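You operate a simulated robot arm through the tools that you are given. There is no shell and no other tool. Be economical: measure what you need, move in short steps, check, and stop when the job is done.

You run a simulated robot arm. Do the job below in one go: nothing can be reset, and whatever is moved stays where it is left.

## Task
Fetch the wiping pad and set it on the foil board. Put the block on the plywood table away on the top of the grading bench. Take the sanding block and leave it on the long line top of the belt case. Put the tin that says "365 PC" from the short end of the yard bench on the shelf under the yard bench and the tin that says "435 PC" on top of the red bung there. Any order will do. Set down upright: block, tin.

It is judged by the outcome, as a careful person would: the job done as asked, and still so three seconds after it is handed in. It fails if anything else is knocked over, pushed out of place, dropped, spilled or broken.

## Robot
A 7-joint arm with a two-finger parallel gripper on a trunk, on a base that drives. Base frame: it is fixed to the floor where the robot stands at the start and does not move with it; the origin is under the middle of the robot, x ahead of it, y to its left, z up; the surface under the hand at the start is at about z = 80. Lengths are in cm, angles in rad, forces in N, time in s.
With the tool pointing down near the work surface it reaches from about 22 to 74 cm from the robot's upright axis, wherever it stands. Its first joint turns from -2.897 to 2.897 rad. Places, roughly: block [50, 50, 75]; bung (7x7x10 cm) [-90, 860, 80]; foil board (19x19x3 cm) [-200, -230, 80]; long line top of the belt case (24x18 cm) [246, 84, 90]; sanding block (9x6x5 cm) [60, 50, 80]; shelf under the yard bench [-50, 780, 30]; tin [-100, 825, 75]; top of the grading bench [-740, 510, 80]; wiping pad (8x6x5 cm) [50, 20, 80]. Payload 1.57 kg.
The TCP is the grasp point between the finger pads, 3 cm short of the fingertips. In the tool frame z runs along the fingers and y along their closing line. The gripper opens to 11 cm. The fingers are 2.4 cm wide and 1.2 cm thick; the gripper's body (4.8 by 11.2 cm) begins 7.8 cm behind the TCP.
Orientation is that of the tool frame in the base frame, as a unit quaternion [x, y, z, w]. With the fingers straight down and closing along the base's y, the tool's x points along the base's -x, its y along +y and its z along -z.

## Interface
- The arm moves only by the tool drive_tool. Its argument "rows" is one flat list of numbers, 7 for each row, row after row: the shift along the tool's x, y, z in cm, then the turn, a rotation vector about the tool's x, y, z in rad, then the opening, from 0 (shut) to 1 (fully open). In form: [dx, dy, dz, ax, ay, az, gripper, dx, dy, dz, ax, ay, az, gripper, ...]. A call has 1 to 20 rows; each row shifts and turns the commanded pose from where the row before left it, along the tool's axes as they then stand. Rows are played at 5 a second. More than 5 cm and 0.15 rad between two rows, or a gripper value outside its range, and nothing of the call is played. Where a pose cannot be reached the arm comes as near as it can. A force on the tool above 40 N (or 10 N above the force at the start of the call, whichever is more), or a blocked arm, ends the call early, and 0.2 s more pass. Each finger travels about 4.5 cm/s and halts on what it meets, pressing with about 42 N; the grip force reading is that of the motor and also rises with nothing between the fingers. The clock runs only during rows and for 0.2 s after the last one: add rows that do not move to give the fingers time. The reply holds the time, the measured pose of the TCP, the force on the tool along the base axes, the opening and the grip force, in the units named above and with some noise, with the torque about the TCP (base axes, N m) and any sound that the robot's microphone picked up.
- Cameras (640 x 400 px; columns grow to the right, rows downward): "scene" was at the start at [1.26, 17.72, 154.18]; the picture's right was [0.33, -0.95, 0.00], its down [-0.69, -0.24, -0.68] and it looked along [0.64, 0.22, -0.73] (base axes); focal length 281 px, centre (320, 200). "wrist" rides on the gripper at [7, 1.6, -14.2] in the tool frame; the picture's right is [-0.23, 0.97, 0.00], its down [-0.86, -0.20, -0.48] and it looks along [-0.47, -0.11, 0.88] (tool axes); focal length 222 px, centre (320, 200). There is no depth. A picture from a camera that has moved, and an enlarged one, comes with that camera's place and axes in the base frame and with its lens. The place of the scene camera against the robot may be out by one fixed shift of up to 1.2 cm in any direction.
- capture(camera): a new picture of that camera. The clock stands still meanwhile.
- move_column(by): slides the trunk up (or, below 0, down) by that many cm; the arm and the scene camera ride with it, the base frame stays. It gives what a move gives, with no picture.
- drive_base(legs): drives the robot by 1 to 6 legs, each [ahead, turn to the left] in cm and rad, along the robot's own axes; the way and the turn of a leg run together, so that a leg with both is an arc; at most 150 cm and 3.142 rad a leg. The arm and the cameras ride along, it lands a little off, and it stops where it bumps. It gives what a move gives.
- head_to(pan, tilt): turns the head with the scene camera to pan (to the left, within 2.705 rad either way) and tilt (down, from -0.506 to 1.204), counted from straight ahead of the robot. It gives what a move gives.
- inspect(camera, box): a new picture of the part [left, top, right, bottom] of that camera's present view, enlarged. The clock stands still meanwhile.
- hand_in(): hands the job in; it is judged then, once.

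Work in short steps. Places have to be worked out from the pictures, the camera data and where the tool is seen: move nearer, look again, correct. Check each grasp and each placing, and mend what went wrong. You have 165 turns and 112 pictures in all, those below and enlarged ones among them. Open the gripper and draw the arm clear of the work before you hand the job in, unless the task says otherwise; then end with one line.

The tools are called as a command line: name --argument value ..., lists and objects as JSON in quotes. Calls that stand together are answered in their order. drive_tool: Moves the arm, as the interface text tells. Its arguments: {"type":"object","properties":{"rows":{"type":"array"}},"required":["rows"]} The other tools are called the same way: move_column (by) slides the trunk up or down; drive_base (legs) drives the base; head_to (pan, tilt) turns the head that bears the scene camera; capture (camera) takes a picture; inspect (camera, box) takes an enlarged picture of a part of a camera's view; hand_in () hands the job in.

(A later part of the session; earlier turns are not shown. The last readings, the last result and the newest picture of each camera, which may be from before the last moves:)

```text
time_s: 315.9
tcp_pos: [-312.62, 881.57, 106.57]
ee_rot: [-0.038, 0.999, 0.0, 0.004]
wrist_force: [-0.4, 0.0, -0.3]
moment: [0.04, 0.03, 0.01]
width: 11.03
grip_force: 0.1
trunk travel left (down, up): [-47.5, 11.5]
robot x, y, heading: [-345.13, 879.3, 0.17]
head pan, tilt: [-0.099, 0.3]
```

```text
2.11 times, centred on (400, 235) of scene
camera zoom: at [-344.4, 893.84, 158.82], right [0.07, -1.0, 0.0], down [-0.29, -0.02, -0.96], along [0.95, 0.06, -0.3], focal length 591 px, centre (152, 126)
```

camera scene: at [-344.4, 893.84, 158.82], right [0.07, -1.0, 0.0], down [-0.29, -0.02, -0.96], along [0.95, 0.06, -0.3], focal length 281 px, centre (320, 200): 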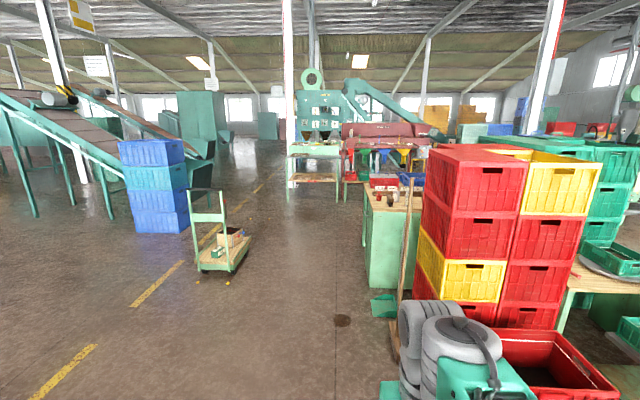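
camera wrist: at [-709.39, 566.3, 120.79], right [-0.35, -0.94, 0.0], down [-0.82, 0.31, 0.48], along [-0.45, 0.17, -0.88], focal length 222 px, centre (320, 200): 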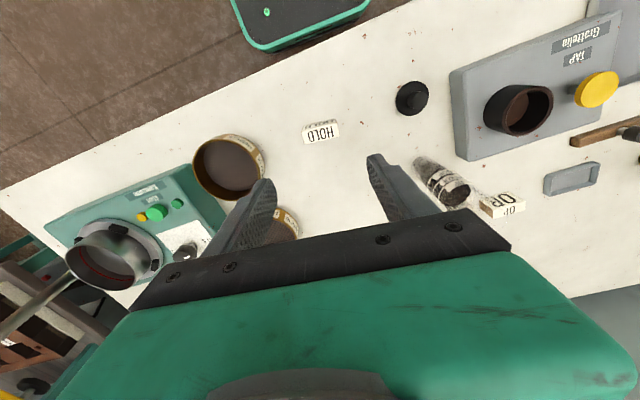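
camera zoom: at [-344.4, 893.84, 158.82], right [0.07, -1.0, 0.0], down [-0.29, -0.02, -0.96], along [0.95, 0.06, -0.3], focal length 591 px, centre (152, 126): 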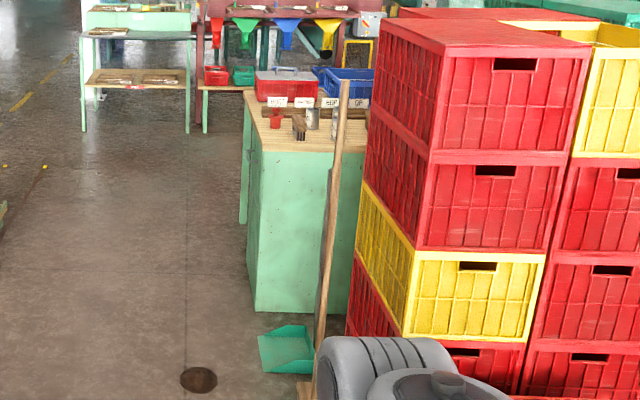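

The bench's west end is at x≈-123, north edge y≈865; a trolley stands at y≥997. I go in along y≈935 to x≈-95 and face the bench.

drive_base --legs '[[0, 0.2], [155, 0], [0, -0.37], [85, 0], [0, -1.4]]'

head_to --pan 0.0 --tilt 0.6

capture --camera "scene"

```text
refused: 155 is not a number from -150 to 150
```

```text
time_s: 316.6
tcp_pos: [-312.48, 881.56, 106.63]
ee_rot: [-0.038, 0.999, 0.001, 0.003]
wrist_force: [-0.4, -0.3, 0.2]
moment: [-0.01, -0.02, 0.01]
width: 11.0
grip_force: 0.1
trunk travel left (down, up): [-47.5, 11.5]
robot x, y, heading: [-345.36, 879.3, 0.169]
head pan, tilt: [0.0, 0.6]
```

```text
44 pictures are left
camera scene: at [-345.0, 894.67, 156.08], right [0.17, -0.99, 0.0], down [-0.56, -0.09, -0.83], along [0.81, 0.14, -0.56], focal length 281 px, centre (320, 200)
```

scene: 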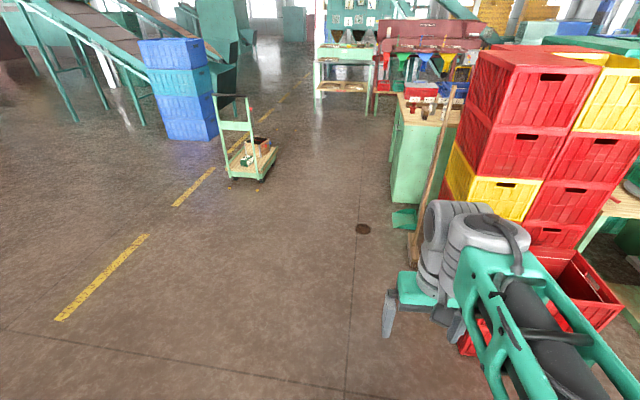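

Splitting the long leg so it is within limits.

drive_base --legs '[[0, 0.22], [78, 0], [78, 0], [0, -0.38], [85, 0], [0, -1.5]]'

capture --camera "scene"

```text
time_s: 334.2
tcp_pos: [-116.65, 904.18, 106.71]
ee_rot: [0.701, 0.713, -0.003, 0.003]
wrist_force: [0.4, 0.8, 0.2]
moment: [0.01, 0.0, 0.0]
width: 10.99
grip_force: 0.1
trunk travel left (down, up): [-47.5, 11.5]
robot x, y, heading: [-116.95, 936.36, -1.466]
head pan, tilt: [0.0, 0.6]
```

```text
43 pictures are left
camera scene: at [-101.5, 935.1, 156.07], right [-0.99, -0.11, 0.0], down [-0.06, 0.56, -0.83], along [0.09, -0.82, -0.56], focal length 281 px, centre (320, 200)
```

scene: 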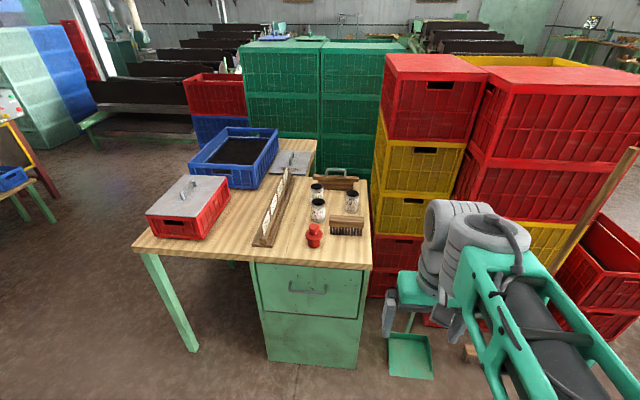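

I see three tins, the red bung, a wooden rack and a brush. Enlarge.

inspect --camera "scene" --box '[240, 150, 400, 270]'

inspect --camera "scene" --box '[290, 170, 370, 255]'

```text
3.33 times, centred on (320, 210) of scene
camera zoom: at [-101.5, 935.1, 156.07], right [-0.99, -0.11, 0.0], down [-0.06, 0.56, -0.83], along [0.09, -0.82, -0.56], focal length 935 px, centre (320, 167)
```

zoom: 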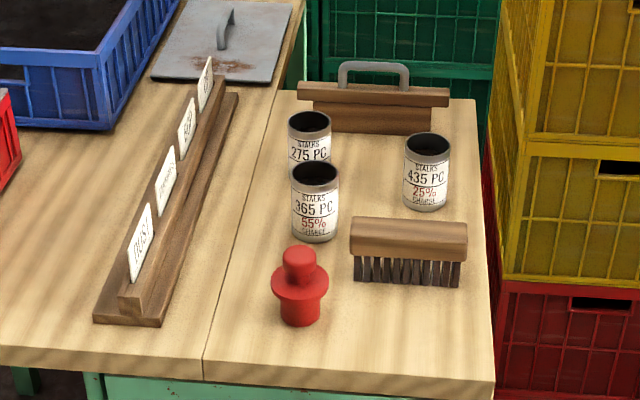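

```text
4.71 times, centred on (330, 212) of scene
camera zoom: at [-101.5, 935.1, 156.07], right [-0.99, -0.11, 0.0], down [-0.06, 0.56, -0.83], along [0.09, -0.82, -0.56], focal length 1320 px, centre (273, 141)
```

zoom: 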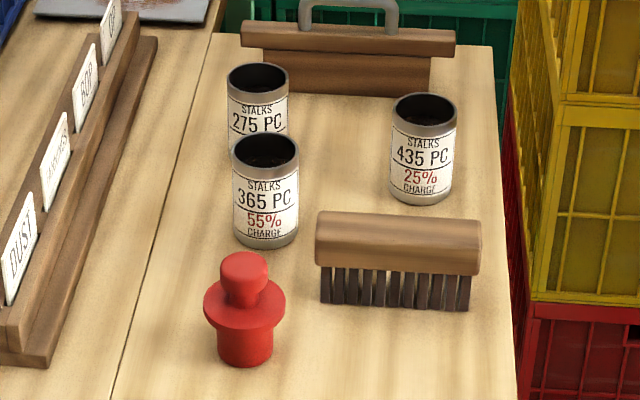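

Tins read 275, 365 and 435 PC; bung at ≈(-90.5,855.6), 365 at ≈(-90,837), 435 at ≈(-104,828). Before choosing the grasp I need to see the shelf, so I lower the trunk and look under the bench.

move_column --by -40

head_to --pan 0.35 --tilt 0.45

capture --camera "scene"

```text
time_s: 338.0
tcp_pos: [-116.65, 904.01, 66.57]
ee_rot: [0.701, 0.713, -0.002, 0.002]
wrist_force: [-0.2, 0.5, -0.1]
moment: [0.03, 0.0, 0.0]
width: 10.98
grip_force: 0.1
trunk travel left (down, up): [-7.5, 51.5]
robot x, y, heading: [-117.19, 936.38, -1.47]
head pan, tilt: [0.0, 0.6]
```

```text
time_s: 338.9
tcp_pos: [-116.65, 904.1, 66.58]
ee_rot: [0.701, 0.713, -0.003, 0.003]
wrist_force: [-0.2, -0.5, -0.4]
moment: [-0.02, -0.01, 0.0]
width: 10.99
grip_force: 0.1
trunk travel left (down, up): [-7.5, 51.5]
robot x, y, heading: [-117.1, 936.6, -1.462]
head pan, tilt: [0.351, 0.45]
```

```text
40 pictures are left
camera scene: at [-98.39, 935.64, 117.43], right [-0.9, -0.44, 0.0], down [-0.19, 0.39, -0.9], along [0.4, -0.81, -0.44], focal length 281 px, centre (320, 200)
```

scene: 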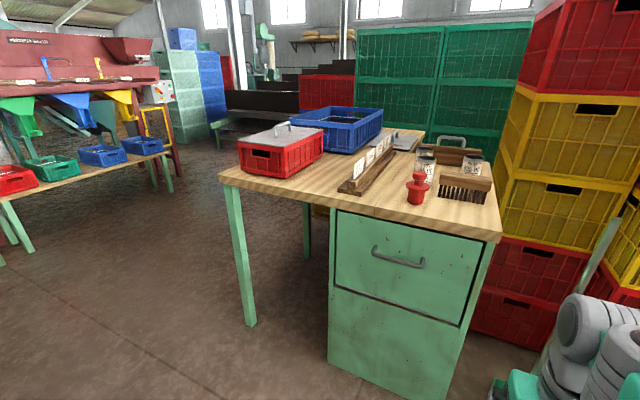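

The shelf isn't visible from here. I drive round to the bench's east side to look beneath.

drive_base --legs '[[0, 1.46], [140, 0], [35, 0], [0, -1.57], [80, 0]]'

head_to --pan -1.3 --tilt 0.5

capture --camera "scene"

```text
time_s: 358.9
tcp_pos: [59.09, 822.2, 66.63]
ee_rot: [0.722, 0.692, -0.002, 0.002]
wrist_force: [-0.2, -0.4, -0.3]
moment: [0.02, 0.02, 0.01]
width: 10.98
grip_force: 0.1
trunk travel left (down, up): [-7.5, 51.5]
robot x, y, heading: [60.82, 854.29, -1.524]
head pan, tilt: [0.351, 0.45]
```

```text
time_s: 360.6
tcp_pos: [59.1, 822.11, 66.75]
ee_rot: [0.721, 0.693, -0.003, 0.002]
wrist_force: [-0.2, 0.1, -0.3]
moment: [-0.03, -0.03, 0.01]
width: 11.01
grip_force: 0.1
trunk travel left (down, up): [-7.5, 51.5]
robot x, y, heading: [60.99, 854.35, -1.523]
head pan, tilt: [-1.3, 0.499]
```

```text
39 pictures are left
camera scene: at [66.95, 858.13, 116.98], right [-0.31, 0.95, 0.0], down [0.45, 0.15, -0.88], along [-0.83, -0.27, -0.48], focal length 281 px, centre (320, 200)
```

scene: 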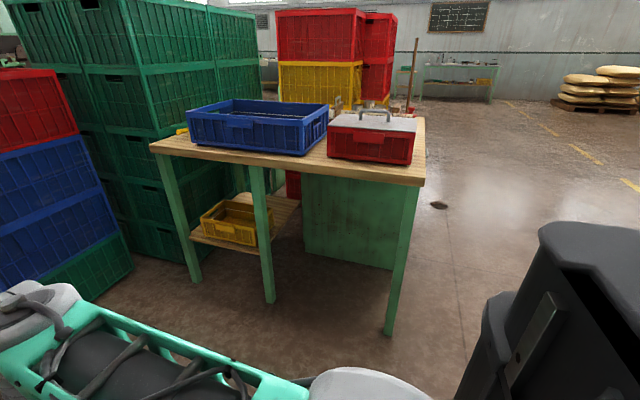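

There is the shelf in the south bay, with a yellow crate on it. Enlarge.

inspect --camera "scene" --box '[140, 130, 340, 310]'

```text
2.22 times, centred on (240, 220) of scene
camera zoom: at [66.95, 858.13, 116.98], right [-0.31, 0.95, 0.0], down [0.45, 0.15, -0.88], along [-0.83, -0.27, -0.48], focal length 624 px, centre (498, 156)
```

zoom: 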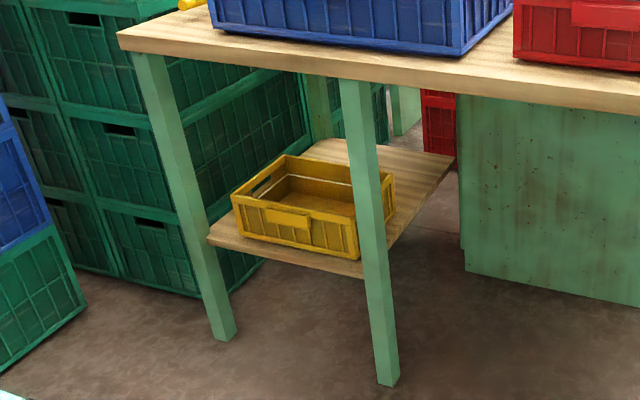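

The shelf's rear half (x -52…-77, y 757…800) is free behind the yellow crate. Best is to grip the 365 tin with the tool pitched about 45°, then place it from the east reaching over the crate. I go back to the north side and raise the trunk.

drive_base --legs '[[-80, 0], [0, -1.62], [147, 0], [0, 1.57]]'

move_column --by 40

```text
time_s: 379.4
tcp_pos: [-90.31, 901.29, 66.73]
ee_rot: [0.732, 0.681, -0.002, 0.003]
wrist_force: [0.0, -0.3, -0.5]
moment: [0.0, 0.03, 0.02]
width: 11.02
grip_force: 0.0
trunk travel left (down, up): [-7.5, 51.5]
robot x, y, heading: [-87.58, 933.63, -1.556]
head pan, tilt: [-1.3, 0.499]
```

```text
time_s: 383.2
tcp_pos: [-90.44, 901.25, 106.67]
ee_rot: [0.732, 0.681, -0.003, 0.003]
wrist_force: [0.0, 0.2, 0.0]
moment: [0.0, 0.02, 0.01]
width: 11.0
grip_force: 0.0
trunk travel left (down, up): [-47.5, 11.5]
robot x, y, heading: [-87.89, 933.49, -1.559]
head pan, tilt: [-1.3, 0.499]
```

I align the yaw, pitch the tool by 0.75 rad and move the base in 30 cm, then view.

drive_tool --rows '[0, 0, -2, 0, -0.15, 0, 1, 0, 0, 0, 0, -0.15, 0, 1, 0, 0, 0, 0, -0.15, 0, 1, 0, 0, 0, 0, -0.15, 0, 1, 0, 0, 0, 0, -0.15, 0, 1, 0, 0, 0, 0, 0, 0, 1]'

drive_base --legs '[[28, 0]]'

head_to --pan -0.15 --tilt 0.85

capture --camera "scene"

capture --camera "wrist"

```text
time_s: 384.0
tcp_pos: [-90.08, 901.69, 101.84]
ee_rot: [0.728, 0.68, -0.058, 0.067]
wrist_force: [-0.6, -0.3, 0.5]
moment: [0.01, 0.0, -0.02]
width: 10.99
grip_force: 0.0
trunk travel left (down, up): [-47.5, 11.5]
robot x, y, heading: [-87.97, 933.28, -1.556]
head pan, tilt: [-1.3, 0.499]
stopped in row 3: the arm was blocked; the commanded pose is now the measured one
```

```text
time_s: 386.0
tcp_pos: [-89.9, 873.56, 101.94]
ee_rot: [0.73, 0.678, -0.058, 0.067]
wrist_force: [-0.7, 0.2, 0.4]
moment: [0.01, -0.02, -0.03]
width: 11.03
grip_force: 0.0
trunk travel left (down, up): [-47.5, 11.5]
robot x, y, heading: [-87.48, 905.04, -1.558]
head pan, tilt: [-1.3, 0.499]
```

```text
time_s: 387.4
tcp_pos: [-89.95, 873.57, 101.75]
ee_rot: [0.73, 0.678, -0.058, 0.066]
wrist_force: [-0.2, -0.5, 0.2]
moment: [-0.01, 0.02, 0.01]
width: 11.01
grip_force: 0.1
trunk travel left (down, up): [-47.5, 11.5]
robot x, y, heading: [-87.34, 905.28, -1.558]
head pan, tilt: [-0.15, 0.85]
```

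```text
37 pictures are left
camera scene: at [-73.4, 903.46, 153.99], right [-0.99, 0.14, 0.0], down [0.11, 0.74, -0.66], along [-0.09, -0.65, -0.75], focal length 281 px, centre (320, 200)
```

scene: 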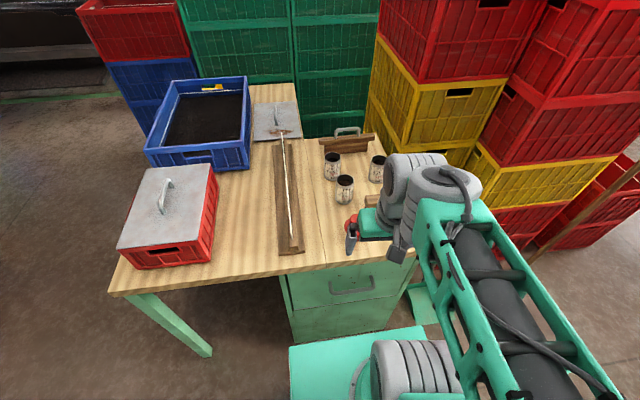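

```text
36 pictures are left
camera wrist: at [-87.87, 882.63, 114.53], right [0.95, -0.29, 0.06], down [-0.27, -0.74, 0.62], along [-0.14, -0.61, -0.78], focal length 222 px, centre (320, 200)
```

wrist: 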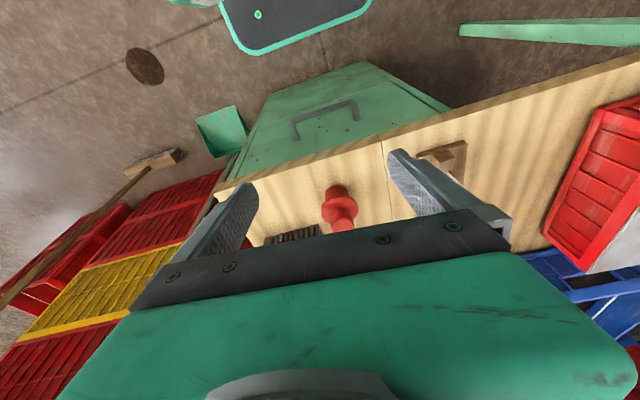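

The arm was too folded to pitch there. I extend forward and up over the tins first, then pitch.

drive_tool --rows '[-3.7, 0, -1.5, 0, 0, -0.06, 1, -3.7, 0, -1.5, 0, 0, 0, 1, -3.7, 0, -0.5, 0, 0, 0, 1, -3.7, 0, -0.5, 0, 0, 0, 1, -3.7, 0, -0.5, 0, 0, 0, 1, -3.7, 0, -0.5, 0, 0, 0, 1, 0, 0, 0, 0, -0.1, 0, 1, 0, 0, 0, 0, -0.1, 0, 1, 0, 0, 0, 0, -0.1, 0, 1, 0, 0, 0, 0, -0.1, 0, 1, 0, 0, 0, 0, -0.1, 0, 1, 0, 0, 0, 0, -0.07, 0, 1, 0, 0, 0, 0, 0, 0, 1]'

capture --camera "wrist"

capture --camera "scene"

```text
time_s: 390.2
tcp_pos: [-90.45, 852.61, 110.85]
ee_rot: [0.663, 0.653, -0.258, 0.261]
wrist_force: [-0.4, -1.1, 0.5]
moment: [-0.02, 0.0, 0.0]
width: 11.01
grip_force: 0.0
trunk travel left (down, up): [-47.5, 11.5]
robot x, y, heading: [-87.37, 905.78, -1.555]
head pan, tilt: [-0.15, 0.85]
```

```text
35 pictures are left
camera wrist: at [-88.76, 867.22, 116.33], right [0.97, -0.18, 0.16], down [-0.21, -0.3, 0.93], along [-0.12, -0.94, -0.33], focal length 222 px, centre (320, 200)
```

wrist: 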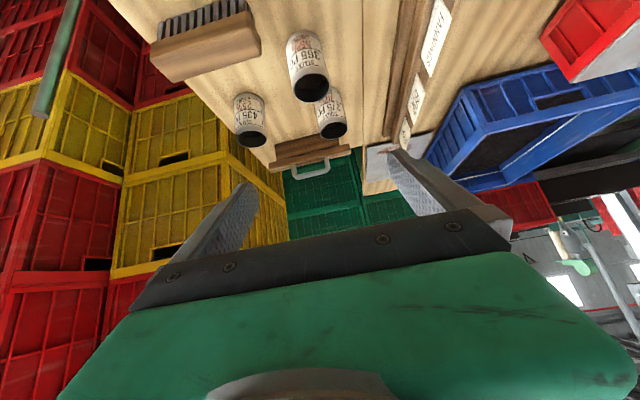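

```text
34 pictures are left
camera scene: at [-73.39, 903.46, 153.98], right [-0.99, 0.14, 0.0], down [0.1, 0.74, -0.66], along [-0.09, -0.65, -0.75], focal length 281 px, centre (320, 200)
```

scene: 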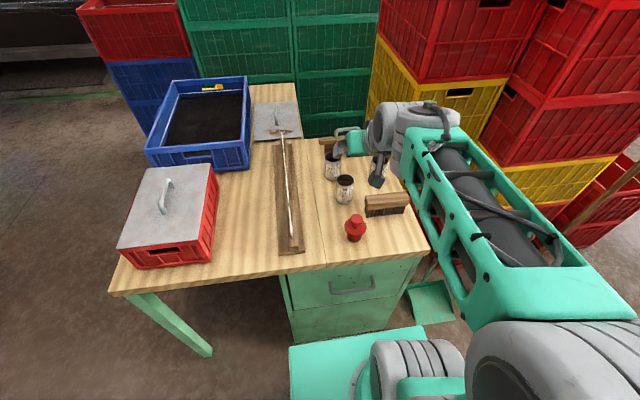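

Comparing views, the bench top is really ≈83.5: bung at (-90,859.5) with top ≈93, tin 365 at (-90.4,843.3) with top ≈91.5. At the present pitch the wrist camera would meet the bung, so I reduce the pitch to 0.45 and go to a pre-grasp point.

drive_tool --rows '[0, 0, 0, 0, 0.15, 0, 0.85, 0, 0, 0, 0, 0.15, 0, 0.85, 0.5, 0, 4, 0, 0, 0, 0.85, 0.5, 0, 4, 0, 0, 0, 0.85, 0, 0, 3.5, 0, 0, 0, 0.85, 0, 0, 0, 0, 0, 0, 0.85]'

capture --camera "wrist"

inspect --camera "scene" --box '[300, 110, 460, 260]'

```text
time_s: 391.6
tcp_pos: [-90.3, 848.46, 99.65]
ee_rot: [0.694, 0.685, -0.155, 0.159]
wrist_force: [0.0, 1.2, -0.4]
moment: [0.01, -0.01, 0.02]
width: 9.35
grip_force: 0.1
trunk travel left (down, up): [-47.5, 11.5]
robot x, y, heading: [-87.1, 905.52, -1.563]
head pan, tilt: [-0.15, 0.85]
```

```text
33 pictures are left
camera wrist: at [-88.61, 860.65, 109.31], right [0.97, -0.22, 0.11], down [-0.21, -0.56, 0.8], along [-0.11, -0.8, -0.59], focal length 222 px, centre (320, 200)
```

wrist: 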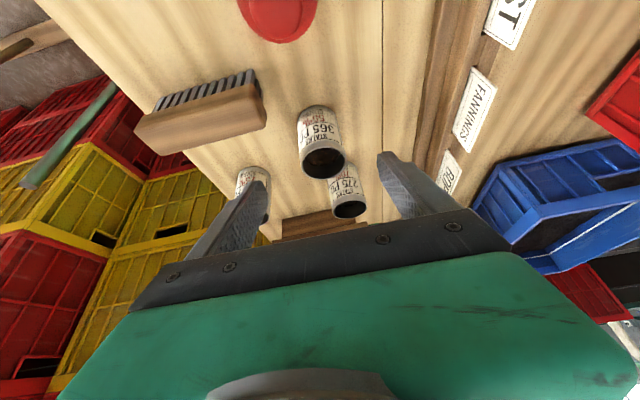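

```text
2.67 times, centred on (380, 185) of scene
camera zoom: at [-73.39, 903.43, 153.98], right [-0.99, 0.14, 0.0], down [0.1, 0.74, -0.66], along [-0.09, -0.65, -0.75], focal length 748 px, centre (160, 240)
```

zoom: 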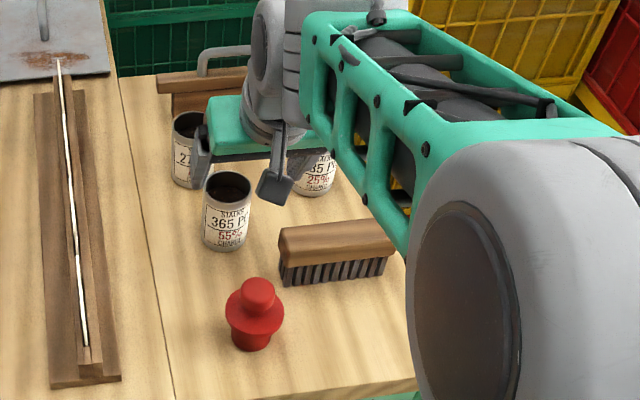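

The tin is about (-90.2,842.5), top ≈90–91. I advance 8 cm along the tool and look again.

drive_tool --rows '[-0.3, 0, 3, 0, 0, 0, 0.85, -0.3, 0, 3, 0, 0, 0, 0.85, 0, 0, 2, 0, 0, 0, 0.85, 0, 0, 0, 0, 0, 0, 0.85]'

capture --camera "wrist"

inspect --camera "scene" --box '[300, 130, 440, 250]'

```text
time_s: 392.6
tcp_pos: [-90.68, 844.34, 92.81]
ee_rot: [0.694, 0.685, -0.155, 0.16]
wrist_force: [-0.5, -0.2, 0.2]
moment: [-0.01, 0.0, -0.03]
width: 9.37
grip_force: 0.0
trunk travel left (down, up): [-47.5, 11.5]
robot x, y, heading: [-87.15, 905.31, -1.558]
head pan, tilt: [-0.15, 0.85]
```

```text
31 pictures are left
camera wrist: at [-88.95, 856.62, 102.41], right [0.97, -0.22, 0.11], down [-0.21, -0.56, 0.8], along [-0.11, -0.8, -0.59], focal length 222 px, centre (320, 200)
```

wrist: 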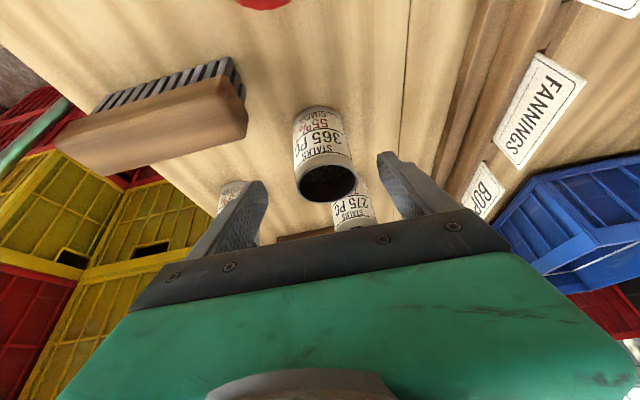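

```text
3.33 times, centred on (370, 190) of scene
camera zoom: at [-73.39, 903.44, 153.98], right [-0.99, 0.14, 0.0], down [0.1, 0.74, -0.66], along [-0.09, -0.65, -0.75], focal length 935 px, centre (153, 233)
```

zoom: 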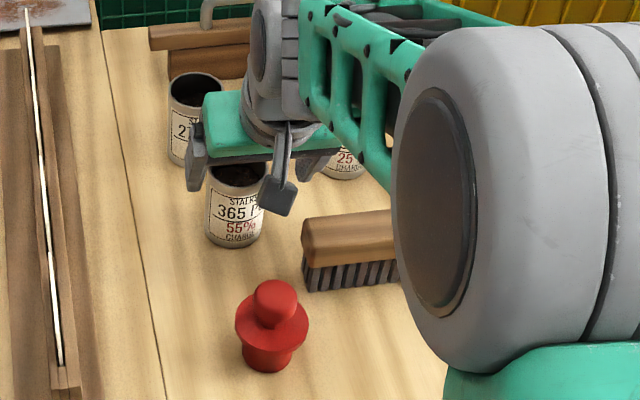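

Triangulating wrist views puts the tin at about (-90.3,839), top ≈87 (bench ≈79). I advance to the grasp point with a lateral trim.

drive_tool --rows '[-0.6, 0.2, 3, 0, 0, 0, 0.85, -0.6, 0.1, 3, 0, 0, 0, 0.85, 0, 0, 1.8, 0, 0, 0, 0.85, 0, 0, 0, 0, 0, 0, 0.85]'

capture --camera "wrist"

```text
time_s: 393.6
tcp_pos: [-90.23, 839.92, 86.34]
ee_rot: [0.693, 0.685, -0.155, 0.16]
wrist_force: [-0.6, 0.8, -0.6]
moment: [0.0, 0.0, 0.0]
width: 9.33
grip_force: 0.0
trunk travel left (down, up): [-47.5, 11.5]
robot x, y, heading: [-87.2, 904.91, -1.559]
head pan, tilt: [-0.15, 0.85]
```

```text
29 pictures are left
camera wrist: at [-88.44, 852.2, 96.02], right [0.97, -0.22, 0.11], down [-0.21, -0.56, 0.8], along [-0.11, -0.8, -0.59], focal length 222 px, centre (320, 200)
```

wrist: 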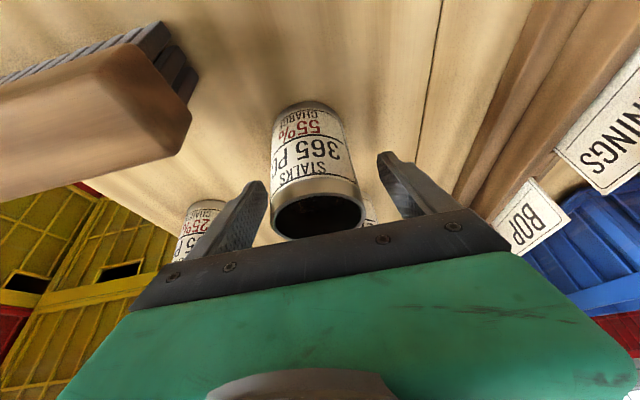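

Tin top ≈88.4 at (-90.2,840.8), nicely between the fingers. Trim 1 cm and close.

drive_tool --rows '[1.0, 0, 0.6, 0, 0, 0, 0.85, 0, 0, 0, 0, 0, 0, 0.85, 0, 0, 0, 0, 0, 0, 0.35, 0, 0, 0, 0, 0, 0, 0.35, 0, 0, 0, 0, 0, 0, 0.35, 0, 0, 0, 0, 0, 0, 0.35, 0, 0, 0, 0, 0, 0, 0.35]'

```text
time_s: 395.2
tcp_pos: [-90.2, 840.55, 85.38]
ee_rot: [0.694, 0.685, -0.155, 0.16]
wrist_force: [0.5, 0.1, -0.1]
moment: [0.02, 0.02, 0.0]
width: 5.87
grip_force: 40.6
trunk travel left (down, up): [-47.5, 11.5]
robot x, y, heading: [-87.1, 905.5, -1.561]
head pan, tilt: [-0.15, 0.85]
```

Gripped at 5.87 cm. Lift straight up 20 cm, draw back, and check that it is upright.

drive_tool --rows '[-0.87, 0, -1.8, 0, 0, 0, 0.35, -1.74, 0, -3.6, 0, 0, 0, 0.35, -1.74, 0, -3.6, 0, 0, 0, 0.35, -1.74, 0, -3.6, 0, 0, 0, 0.35, -1.74, 0, -3.6, 0, 0, 0, 0.35, -1.74, 0, -3.6, 0, 0, 0, 0.35, 3.4, 0, -1.6, 0, 0, 0, 0.35, 3.4, 0, -1.6, 0, 0, 0, 0.35, 3.4, 0, -1.6, 0, 0, 0, 0.35, 0, 0, 0, 0, 0, 0, 0.35]'

capture --camera "scene"

```text
time_s: 397.4
tcp_pos: [-90.31, 851.95, 107.53]
ee_rot: [0.694, 0.684, -0.155, 0.16]
wrist_force: [0.1, -0.8, 0.4]
moment: [-0.01, -0.02, -0.01]
width: 5.81
grip_force: 42.1
trunk travel left (down, up): [-47.5, 11.5]
robot x, y, heading: [-87.15, 905.1, -1.563]
head pan, tilt: [-0.15, 0.85]
```

```text
28 pictures are left
camera scene: at [-73.39, 903.48, 153.98], right [-0.99, 0.14, 0.0], down [0.1, 0.74, -0.66], along [-0.09, -0.65, -0.75], focal length 281 px, centre (320, 200)
```

scene: 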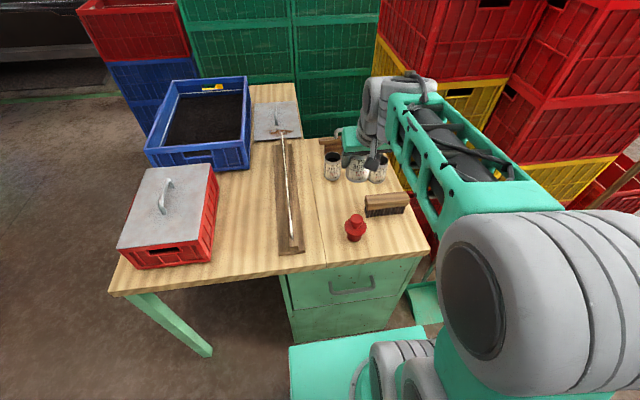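

Tin upright in the grip. I back out and drive round to the east side, to about (75,780).

drive_base --legs '[[-30, 0], [0, 1.56], [81, 0], [81, 0], [0, -1.57], [100, 0]]'

```text
time_s: 419.4
tcp_pos: [56.18, 779.99, 107.51]
ee_rot: [0.733, 0.643, -0.165, 0.15]
wrist_force: [0.1, -0.2, -0.8]
moment: [-0.02, 0.0, 0.0]
width: 5.8
grip_force: 42.3
trunk travel left (down, up): [-47.5, 11.5]
robot x, y, heading: [65.7, 832.3, -1.677]
head pan, tilt: [-0.15, 0.85]
```

At (66,832). Continue 52 cm, face west, and lower the trunk fully.

drive_base --legs '[[52, 0], [0, -1.46]]'

move_column --by -47

head_to --pan 0.1 --tilt 0.5

capture --camera "scene"

```text
time_s: 426.1
tcp_pos: [6.27, 785.71, 107.46]
ee_rot: [0.975, -0.024, -0.222, -0.001]
wrist_force: [-0.1, -1.4, -0.9]
moment: [0.04, 0.0, 0.02]
width: 5.8
grip_force: 42.0
trunk travel left (down, up): [-47.5, 11.5]
robot x, y, heading: [59.55, 780.83, 3.113]
head pan, tilt: [-0.15, 0.85]
```

```text
refused: -47 is not a number from -40 to 40
```

```text
time_s: 426.9
tcp_pos: [6.37, 785.82, 107.5]
ee_rot: [0.975, -0.024, -0.223, -0.001]
wrist_force: [0.0, -0.3, -0.6]
moment: [-0.01, 0.02, 0.01]
width: 5.79
grip_force: 42.0
trunk travel left (down, up): [-47.5, 11.5]
robot x, y, heading: [59.57, 781.25, 3.111]
head pan, tilt: [0.099, 0.499]
```

```text
27 pictures are left
camera scene: at [56.06, 764.49, 156.97], right [-0.08, 1.0, 0.0], down [0.48, 0.04, -0.88], along [-0.88, -0.07, -0.48], focal length 281 px, centre (320, 200)
```

scene: 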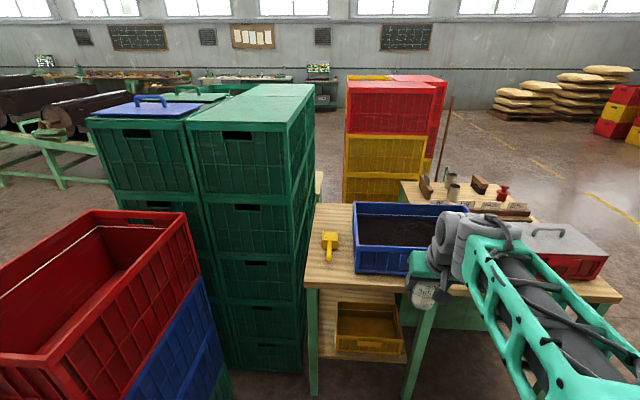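

Lower the trunk in two moves, then look under the bench from here.

move_column --by -40

move_column --by -7.3

capture --camera "scene"

```text
time_s: 430.7
tcp_pos: [6.43, 785.7, 67.41]
ee_rot: [0.975, -0.024, -0.222, -0.001]
wrist_force: [0.2, -0.3, -0.5]
moment: [0.0, -0.03, 0.0]
width: 5.78
grip_force: 41.6
trunk travel left (down, up): [-7.5, 51.5]
robot x, y, heading: [59.75, 781.07, 3.119]
head pan, tilt: [0.099, 0.499]
```

```text
time_s: 431.8
tcp_pos: [6.44, 785.83, 60.16]
ee_rot: [0.975, -0.024, -0.222, 0.0]
wrist_force: [0.6, 0.1, -1.2]
moment: [0.01, 0.0, 0.02]
width: 5.76
grip_force: 42.0
trunk travel left (down, up): [-0.2, 58.8]
robot x, y, heading: [59.68, 781.09, 3.114]
head pan, tilt: [0.099, 0.499]
```

```text
26 pictures are left
camera scene: at [56.06, 764.49, 109.68], right [-0.08, 1.0, 0.0], down [0.48, 0.04, -0.88], along [-0.88, -0.07, -0.48], focal length 281 px, centre (320, 200)
```

scene: 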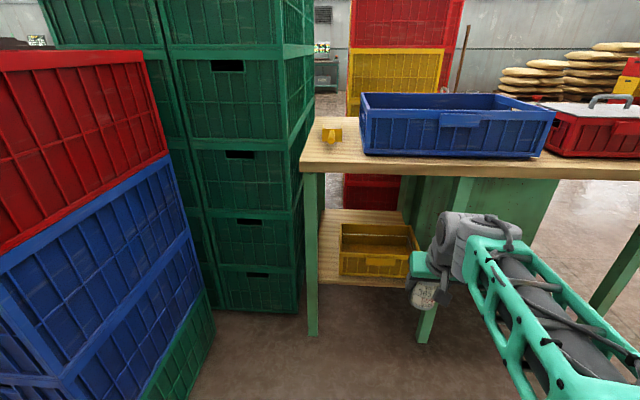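

View shows shelf back zone free, crate y 766–795, top ≈40. To stay below the bench top I'll pitch the tool further (tilting the empty tin) for transit, with the arm nearly stretched. I back the base 30 cm and extend the arm in the open first.

drive_base --legs '[[-30, 0]]'

drive_tool --rows '[0, 0, 0, 0, -0.1, 0, 0.35, 0, 0, 0, 0, -0.1, 0, 0.35, 0, 0, 0, 0, -0.1, 0, 0.35, 0, 0, 0, 0, -0.1, 0, 0.35, -1.49, 0.6, 3.88, 0, 0, 0, 0.35, -1.49, 0.6, 3.88, 0, 0, 0, 0.35, -1.49, 0.6, 3.88, 0, 0, 0, 0.35, -1.49, 0.6, 3.88, 0, 0, 0, 0.35, -1.49, 0.6, 3.88, 0, 0, 0, 0.35, -1.49, 0.6, 3.88, 0, 0, 0, 0.35, -1.49, 0.6, 3.88, 0, 0, 0, 0.35, -1.49, 0.6, 3.88, 0, 0, 0, 0.35, -1.49, 0.6, 3.88, 0, 0, 0, 0.35, 0, 0, 0, 0, 0, 0, 0.35]'

capture --camera "scene"

```text
time_s: 433.9
tcp_pos: [36.03, 784.79, 60.22]
ee_rot: [0.975, -0.02, -0.223, 0.0]
wrist_force: [1.2, -0.2, 0.2]
moment: [0.04, 0.01, 0.0]
width: 5.77
grip_force: 42.4
trunk travel left (down, up): [-0.2, 58.8]
robot x, y, heading: [89.47, 780.64, 3.126]
head pan, tilt: [0.099, 0.499]
```

```text
time_s: 436.9
tcp_pos: [0.39, 780.47, 47.47]
ee_rot: [0.911, -0.019, -0.412, -0.003]
wrist_force: [-1.0, -0.2, -0.9]
moment: [0.01, 0.0, -0.02]
width: 5.75
grip_force: 41.7
trunk travel left (down, up): [-0.2, 58.8]
robot x, y, heading: [89.38, 780.8, 3.126]
head pan, tilt: [0.099, 0.499]
```

```text
25 pictures are left
camera scene: at [85.81, 763.88, 109.68], right [-0.08, 1.0, 0.0], down [0.48, 0.04, -0.88], along [-0.87, -0.07, -0.48], focal length 281 px, centre (320, 200)
```

scene: 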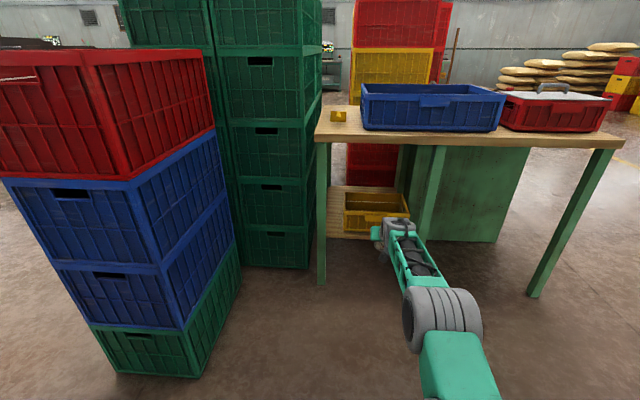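

Reached 89 cm forward. The forearm would pass close beneath the bench edge, so I stretch another 7 cm to flatten the elbow and check.

drive_tool --rows '[-1.55, 0, 1.75, 0, 0, 0, 0.35, -1.55, 0, 1.75, 0, 0, 0, 0.35, -1.55, 0, 1.75, 0, 0, 0, 0.35, 0, 0, 0, 0, 0, 0, 0.35]'

inspect --camera "scene" --box '[300, 100, 520, 400]'

```text
time_s: 437.9
tcp_pos: [-3.6, 780.84, 47.3]
ee_rot: [0.911, -0.02, -0.412, -0.004]
wrist_force: [0.2, 1.1, -0.4]
moment: [-0.04, -0.03, 0.03]
width: 5.75
grip_force: 41.8
out of reach, approached as far as the arm can: row 2, 3
trunk travel left (down, up): [-0.2, 58.8]
robot x, y, heading: [89.01, 780.52, 3.131]
head pan, tilt: [0.099, 0.499]
```

```text
1.33 times, centred on (410, 250) of scene
camera zoom: at [85.81, 763.88, 109.68], right [-0.08, 1.0, 0.0], down [0.48, 0.04, -0.88], along [-0.87, -0.07, -0.48], focal length 374 px, centre (200, 133)
```

zoom: 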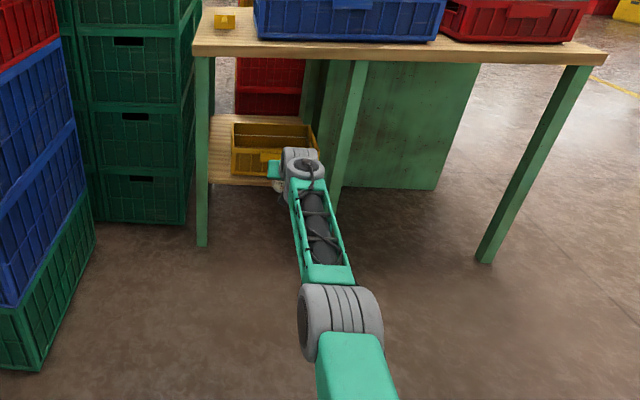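

Arm is now nearly straight (elbow top ≈75, wrist top ≈69), below the bench underside. I drive in 30 cm and check.

drive_base --legs '[[30, 0]]'

capture --camera "scene"

capture --camera "wrist"

```text
time_s: 439.9
tcp_pos: [-34.22, 781.33, 48.04]
ee_rot: [0.909, -0.019, -0.417, -0.003]
wrist_force: [0.6, 1.7, 28.6]
moment: [-0.31, -0.04, 0.07]
width: 5.74
grip_force: 41.6
trunk travel left (down, up): [-0.2, 58.8]
robot x, y, heading: [58.45, 781.12, 3.128]
head pan, tilt: [0.099, 0.499]
```

```text
23 pictures are left
camera scene: at [55.49, 764.35, 109.69], right [-0.08, 1.0, 0.0], down [0.47, 0.04, -0.88], along [-0.88, -0.07, -0.48], focal length 281 px, centre (320, 200)
```

scene: 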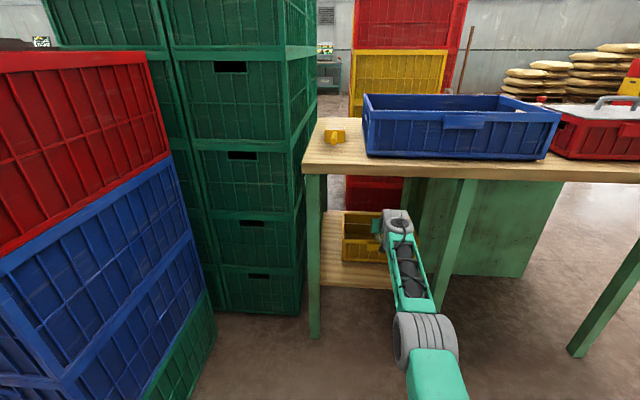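

```text
22 pictures are left
camera wrist: at [-19.06, 778.99, 51.88], right [-0.18, -0.97, 0.18], down [-0.19, 0.22, 0.96], along [-0.96, 0.14, -0.22], focal length 222 px, centre (320, 200)
```

wrist: 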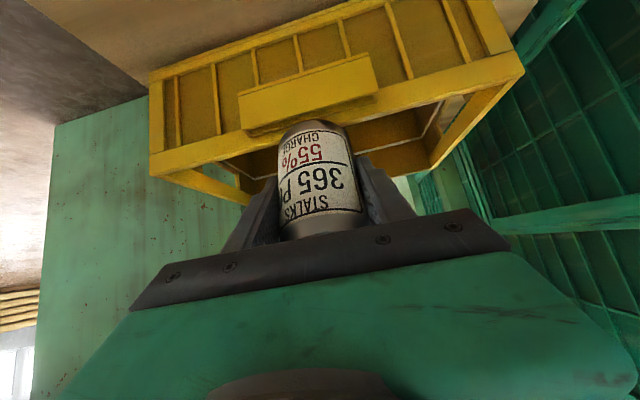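

The tin's bottom is touching the crate's front rim (28 N), so I raise the trunk 2.8 cm at once and check.

move_column --by 2.8

capture --camera "wrist"

inspect --camera "scene" --box '[300, 130, 480, 320]'

```text
time_s: 440.6
tcp_pos: [-34.37, 781.27, 50.54]
ee_rot: [0.909, -0.019, -0.416, -0.003]
wrist_force: [0.7, -0.6, -2.3]
moment: [0.02, 0.0, -0.02]
width: 5.75
grip_force: 42.4
trunk travel left (down, up): [-3.0, 56.0]
robot x, y, heading: [58.75, 780.79, 3.124]
head pan, tilt: [0.099, 0.499]
```

```text
21 pictures are left
camera wrist: at [-19.17, 778.99, 54.42], right [-0.19, -0.97, 0.18], down [-0.19, 0.22, 0.96], along [-0.96, 0.14, -0.22], focal length 222 px, centre (320, 200)
```

wrist: 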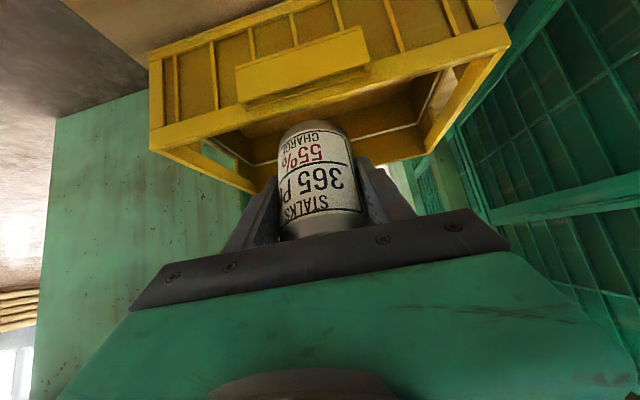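

```text
2.11 times, centred on (390, 225) of scene
camera zoom: at [55.21, 764.35, 112.48], right [-0.08, 1.0, 0.0], down [0.48, 0.04, -0.88], along [-0.87, -0.07, -0.48], focal length 591 px, centre (173, 147)
```

zoom: 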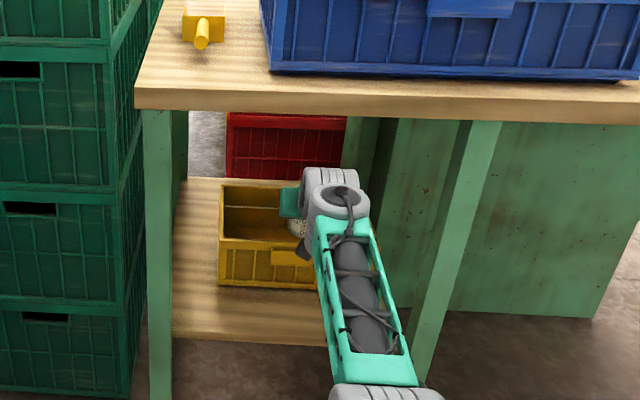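

The crate has been pushed back about 9 cm (front at x≈-38 instead of -29). I'll mend that: go over its front wall, dip the tin just inside and draw the crate back out. First forward 11 cm at this height.

drive_base --legs '[[11, 0]]'

capture --camera "wrist"

```text
time_s: 441.9
tcp_pos: [-45.46, 781.6, 50.48]
ee_rot: [0.909, -0.019, -0.416, -0.003]
wrist_force: [1.5, -0.6, -1.1]
moment: [0.01, 0.04, 0.02]
width: 5.75
grip_force: 41.9
trunk travel left (down, up): [-3.0, 56.0]
robot x, y, heading: [47.84, 781.64, 3.124]
head pan, tilt: [0.099, 0.499]
```

```text
19 pictures are left
camera wrist: at [-30.27, 779.23, 54.45], right [-0.19, -0.97, 0.18], down [-0.19, 0.22, 0.96], along [-0.96, 0.14, -0.22], focal length 222 px, centre (320, 200)
```

wrist: 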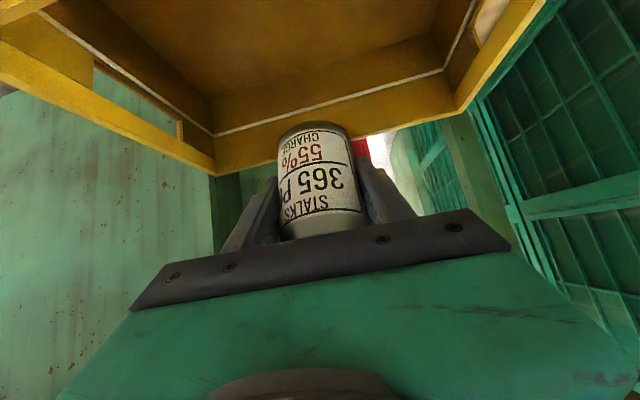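

Crate now spans x≈-37…-54. I lower the trunk 3 cm and the arm about 3 cm so the tin is inside the crate behind its front wall.

move_column --by -2.9

drive_tool --rows '[0.8, 0, 0.65, 0, 0, 0, 0.35, 0.8, 0, 0.65, 0, 0, 0, 0.35, 0.8, 0, 0.65, 0, 0, 0, 0.35, 0, 0, 0, 0, 0, 0, 0.35]'

```text
time_s: 442.6
tcp_pos: [-45.48, 781.59, 47.71]
ee_rot: [0.909, -0.02, -0.416, -0.003]
wrist_force: [-0.2, -0.7, -0.8]
moment: [0.01, 0.0, 0.02]
width: 5.75
grip_force: 42.0
trunk travel left (down, up): [-0.1, 58.9]
robot x, y, heading: [47.75, 781.29, 3.126]
head pan, tilt: [0.099, 0.499]
```

```text
time_s: 443.6
tcp_pos: [-45.44, 781.62, 44.67]
ee_rot: [0.909, -0.019, -0.416, -0.004]
wrist_force: [0.1, -0.7, -1.4]
moment: [-0.01, 0.03, 0.02]
width: 5.73
grip_force: 42.0
trunk travel left (down, up): [-0.1, 58.9]
robot x, y, heading: [47.44, 781.32, 3.12]
head pan, tilt: [0.099, 0.499]
```

Free so far. I reverse the base 10 cm to draw the crate outward, then check.

drive_base --legs '[[-10, 0]]'

inspect --camera "scene" --box '[280, 130, 480, 320]'

```text
time_s: 444.7
tcp_pos: [-35.65, 781.29, 44.68]
ee_rot: [0.909, -0.018, -0.415, -0.003]
wrist_force: [-0.7, -0.8, -1.0]
moment: [0.03, 0.03, -0.03]
width: 5.74
grip_force: 42.1
trunk travel left (down, up): [-0.1, 58.9]
robot x, y, heading: [57.18, 781.06, 3.124]
head pan, tilt: [0.099, 0.499]
```

```text
2.11 times, centred on (380, 225) of scene
camera zoom: at [53.86, 764.37, 109.58], right [-0.08, 1.0, 0.0], down [0.48, 0.04, -0.88], along [-0.87, -0.07, -0.48], focal length 591 px, centre (194, 147)
```

zoom: 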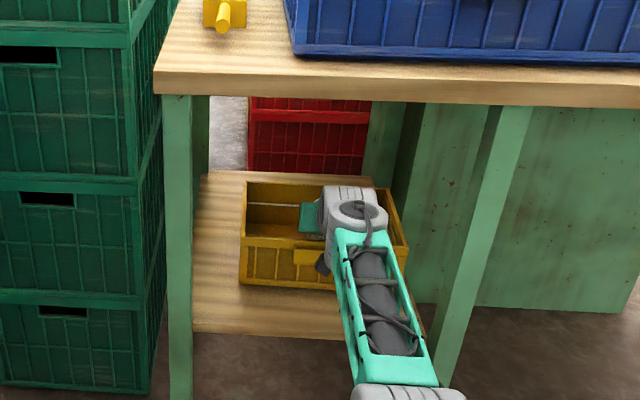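

The crate hasn't moved yet and there's no force; I check the wrist view to see where the tin is relative to the front wall.

capture --camera "wrist"

```text
17 pictures are left
camera wrist: at [-20.45, 778.99, 48.54], right [-0.18, -0.97, 0.18], down [-0.19, 0.22, 0.96], along [-0.96, 0.14, -0.22], focal length 222 px, centre (320, 200)
```

wrist: 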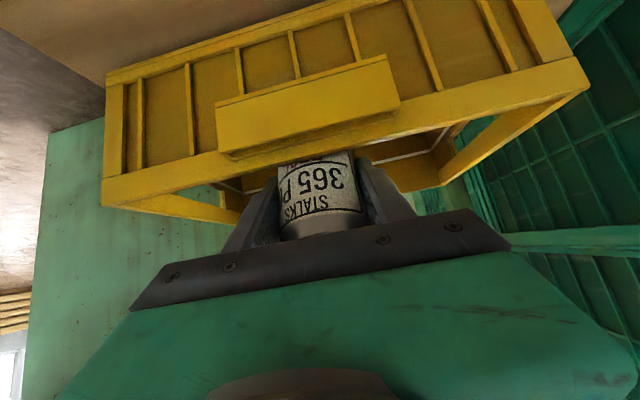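

The tin is inside, about to touch the front wall. I pull a further 8 cm and measure.

drive_base --legs '[[-8, 0]]'

inspect --camera "scene" --box '[280, 130, 480, 320]'

```text
time_s: 445.8
tcp_pos: [-27.49, 781.23, 44.48]
ee_rot: [0.909, -0.02, -0.415, -0.004]
wrist_force: [-0.9, 0.3, -0.6]
moment: [-0.02, -0.02, 0.02]
width: 5.72
grip_force: 42.7
trunk travel left (down, up): [-0.1, 58.9]
robot x, y, heading: [65.98, 780.58, 3.126]
head pan, tilt: [0.099, 0.499]
```

```text
2.11 times, centred on (380, 225) of scene
camera zoom: at [61.99, 764.25, 109.58], right [-0.08, 1.0, 0.0], down [0.48, 0.04, -0.88], along [-0.87, -0.07, -0.48], focal length 591 px, centre (194, 147)
```

zoom: 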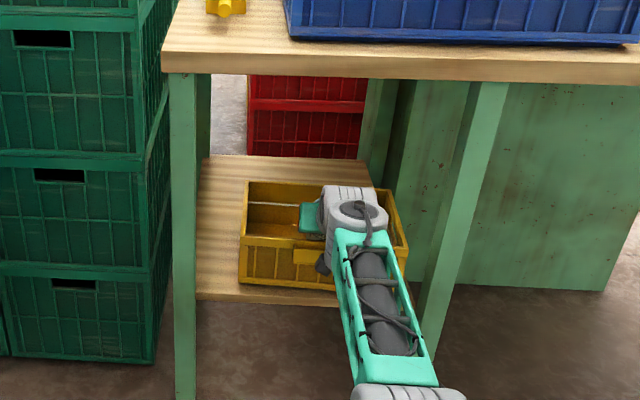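

Crate front is back at x≈-28.5, as originally. Now I step forward 4 cm off the wall, raise, and check clearance before crossing.

drive_base --legs '[[4, 0]]'

drive_tool --rows '[-0.8, 0, -0.65, 0, 0, 0, 0.35, -0.8, 0, -0.65, 0, 0, 0, 0.35, -0.8, 0, -0.65, 0, 0, 0, 0.35, 0, 0, 0, 0, 0, 0, 0.35]'

move_column --by 3.8

capture --camera "wrist"

```text
time_s: 446.7
tcp_pos: [-31.36, 781.43, 44.59]
ee_rot: [0.909, -0.02, -0.415, -0.004]
wrist_force: [0.3, 0.3, -1.7]
moment: [-0.02, -0.04, -0.02]
width: 5.73
grip_force: 41.8
trunk travel left (down, up): [-0.1, 58.9]
robot x, y, heading: [61.81, 780.56, 3.122]
head pan, tilt: [0.099, 0.499]
```

```text
time_s: 447.7
tcp_pos: [-31.45, 781.44, 47.74]
ee_rot: [0.91, -0.02, -0.415, -0.004]
wrist_force: [0.0, -0.4, -0.3]
moment: [0.0, -0.02, 0.01]
width: 5.76
grip_force: 42.6
trunk travel left (down, up): [-0.1, 58.9]
robot x, y, heading: [62.05, 781.09, 3.121]
head pan, tilt: [0.099, 0.499]
```

```text
time_s: 448.5
tcp_pos: [-31.47, 781.68, 51.48]
ee_rot: [0.909, -0.019, -0.416, -0.003]
wrist_force: [-0.1, -0.5, 0.1]
moment: [-0.04, 0.0, -0.01]
width: 5.74
grip_force: 42.1
trunk travel left (down, up): [-3.9, 55.1]
robot x, y, heading: [61.67, 780.94, 3.124]
head pan, tilt: [0.099, 0.499]
```

```text
15 pictures are left
camera wrist: at [-16.29, 779.18, 55.47], right [-0.19, -0.97, 0.18], down [-0.19, 0.22, 0.96], along [-0.96, 0.15, -0.22], focal length 222 px, centre (320, 200)
```

wrist: 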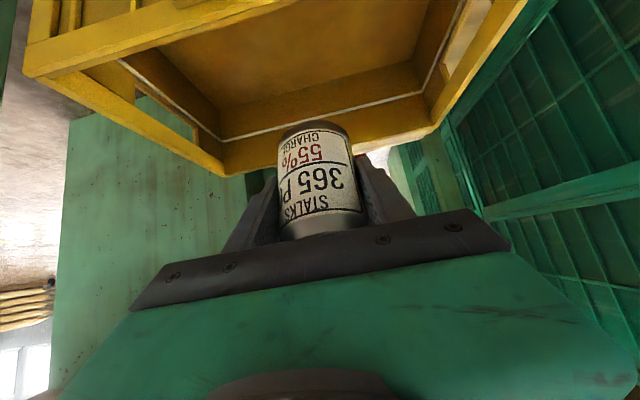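

Crate back rim is at x≈-43.5 and the tin will pass above it. I drive 26 cm forward to bring the tin to x≈-57.

drive_base --legs '[[13, 0], [13, 0]]'

capture --camera "wrist"

```text
time_s: 450.7
tcp_pos: [-57.26, 781.8, 51.48]
ee_rot: [0.909, -0.019, -0.416, -0.004]
wrist_force: [-0.2, -1.1, -0.8]
moment: [0.0, -0.02, -0.02]
width: 5.74
grip_force: 41.8
trunk travel left (down, up): [-3.9, 55.1]
robot x, y, heading: [35.66, 781.5, 3.123]
head pan, tilt: [0.099, 0.499]
```

```text
14 pictures are left
camera wrist: at [-42.09, 779.54, 55.49], right [-0.19, -0.97, 0.18], down [-0.19, 0.22, 0.96], along [-0.96, 0.14, -0.22], focal length 222 px, centre (320, 200)
```

wrist: 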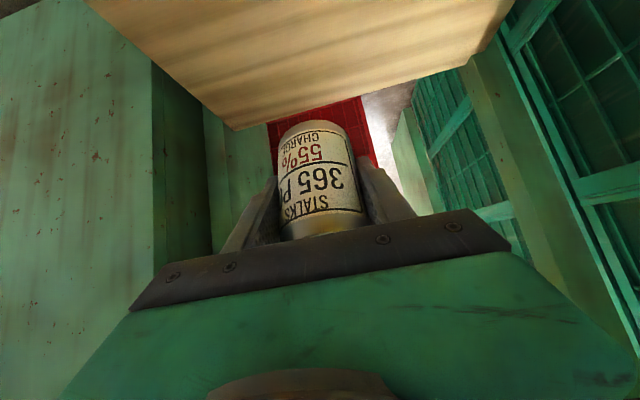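

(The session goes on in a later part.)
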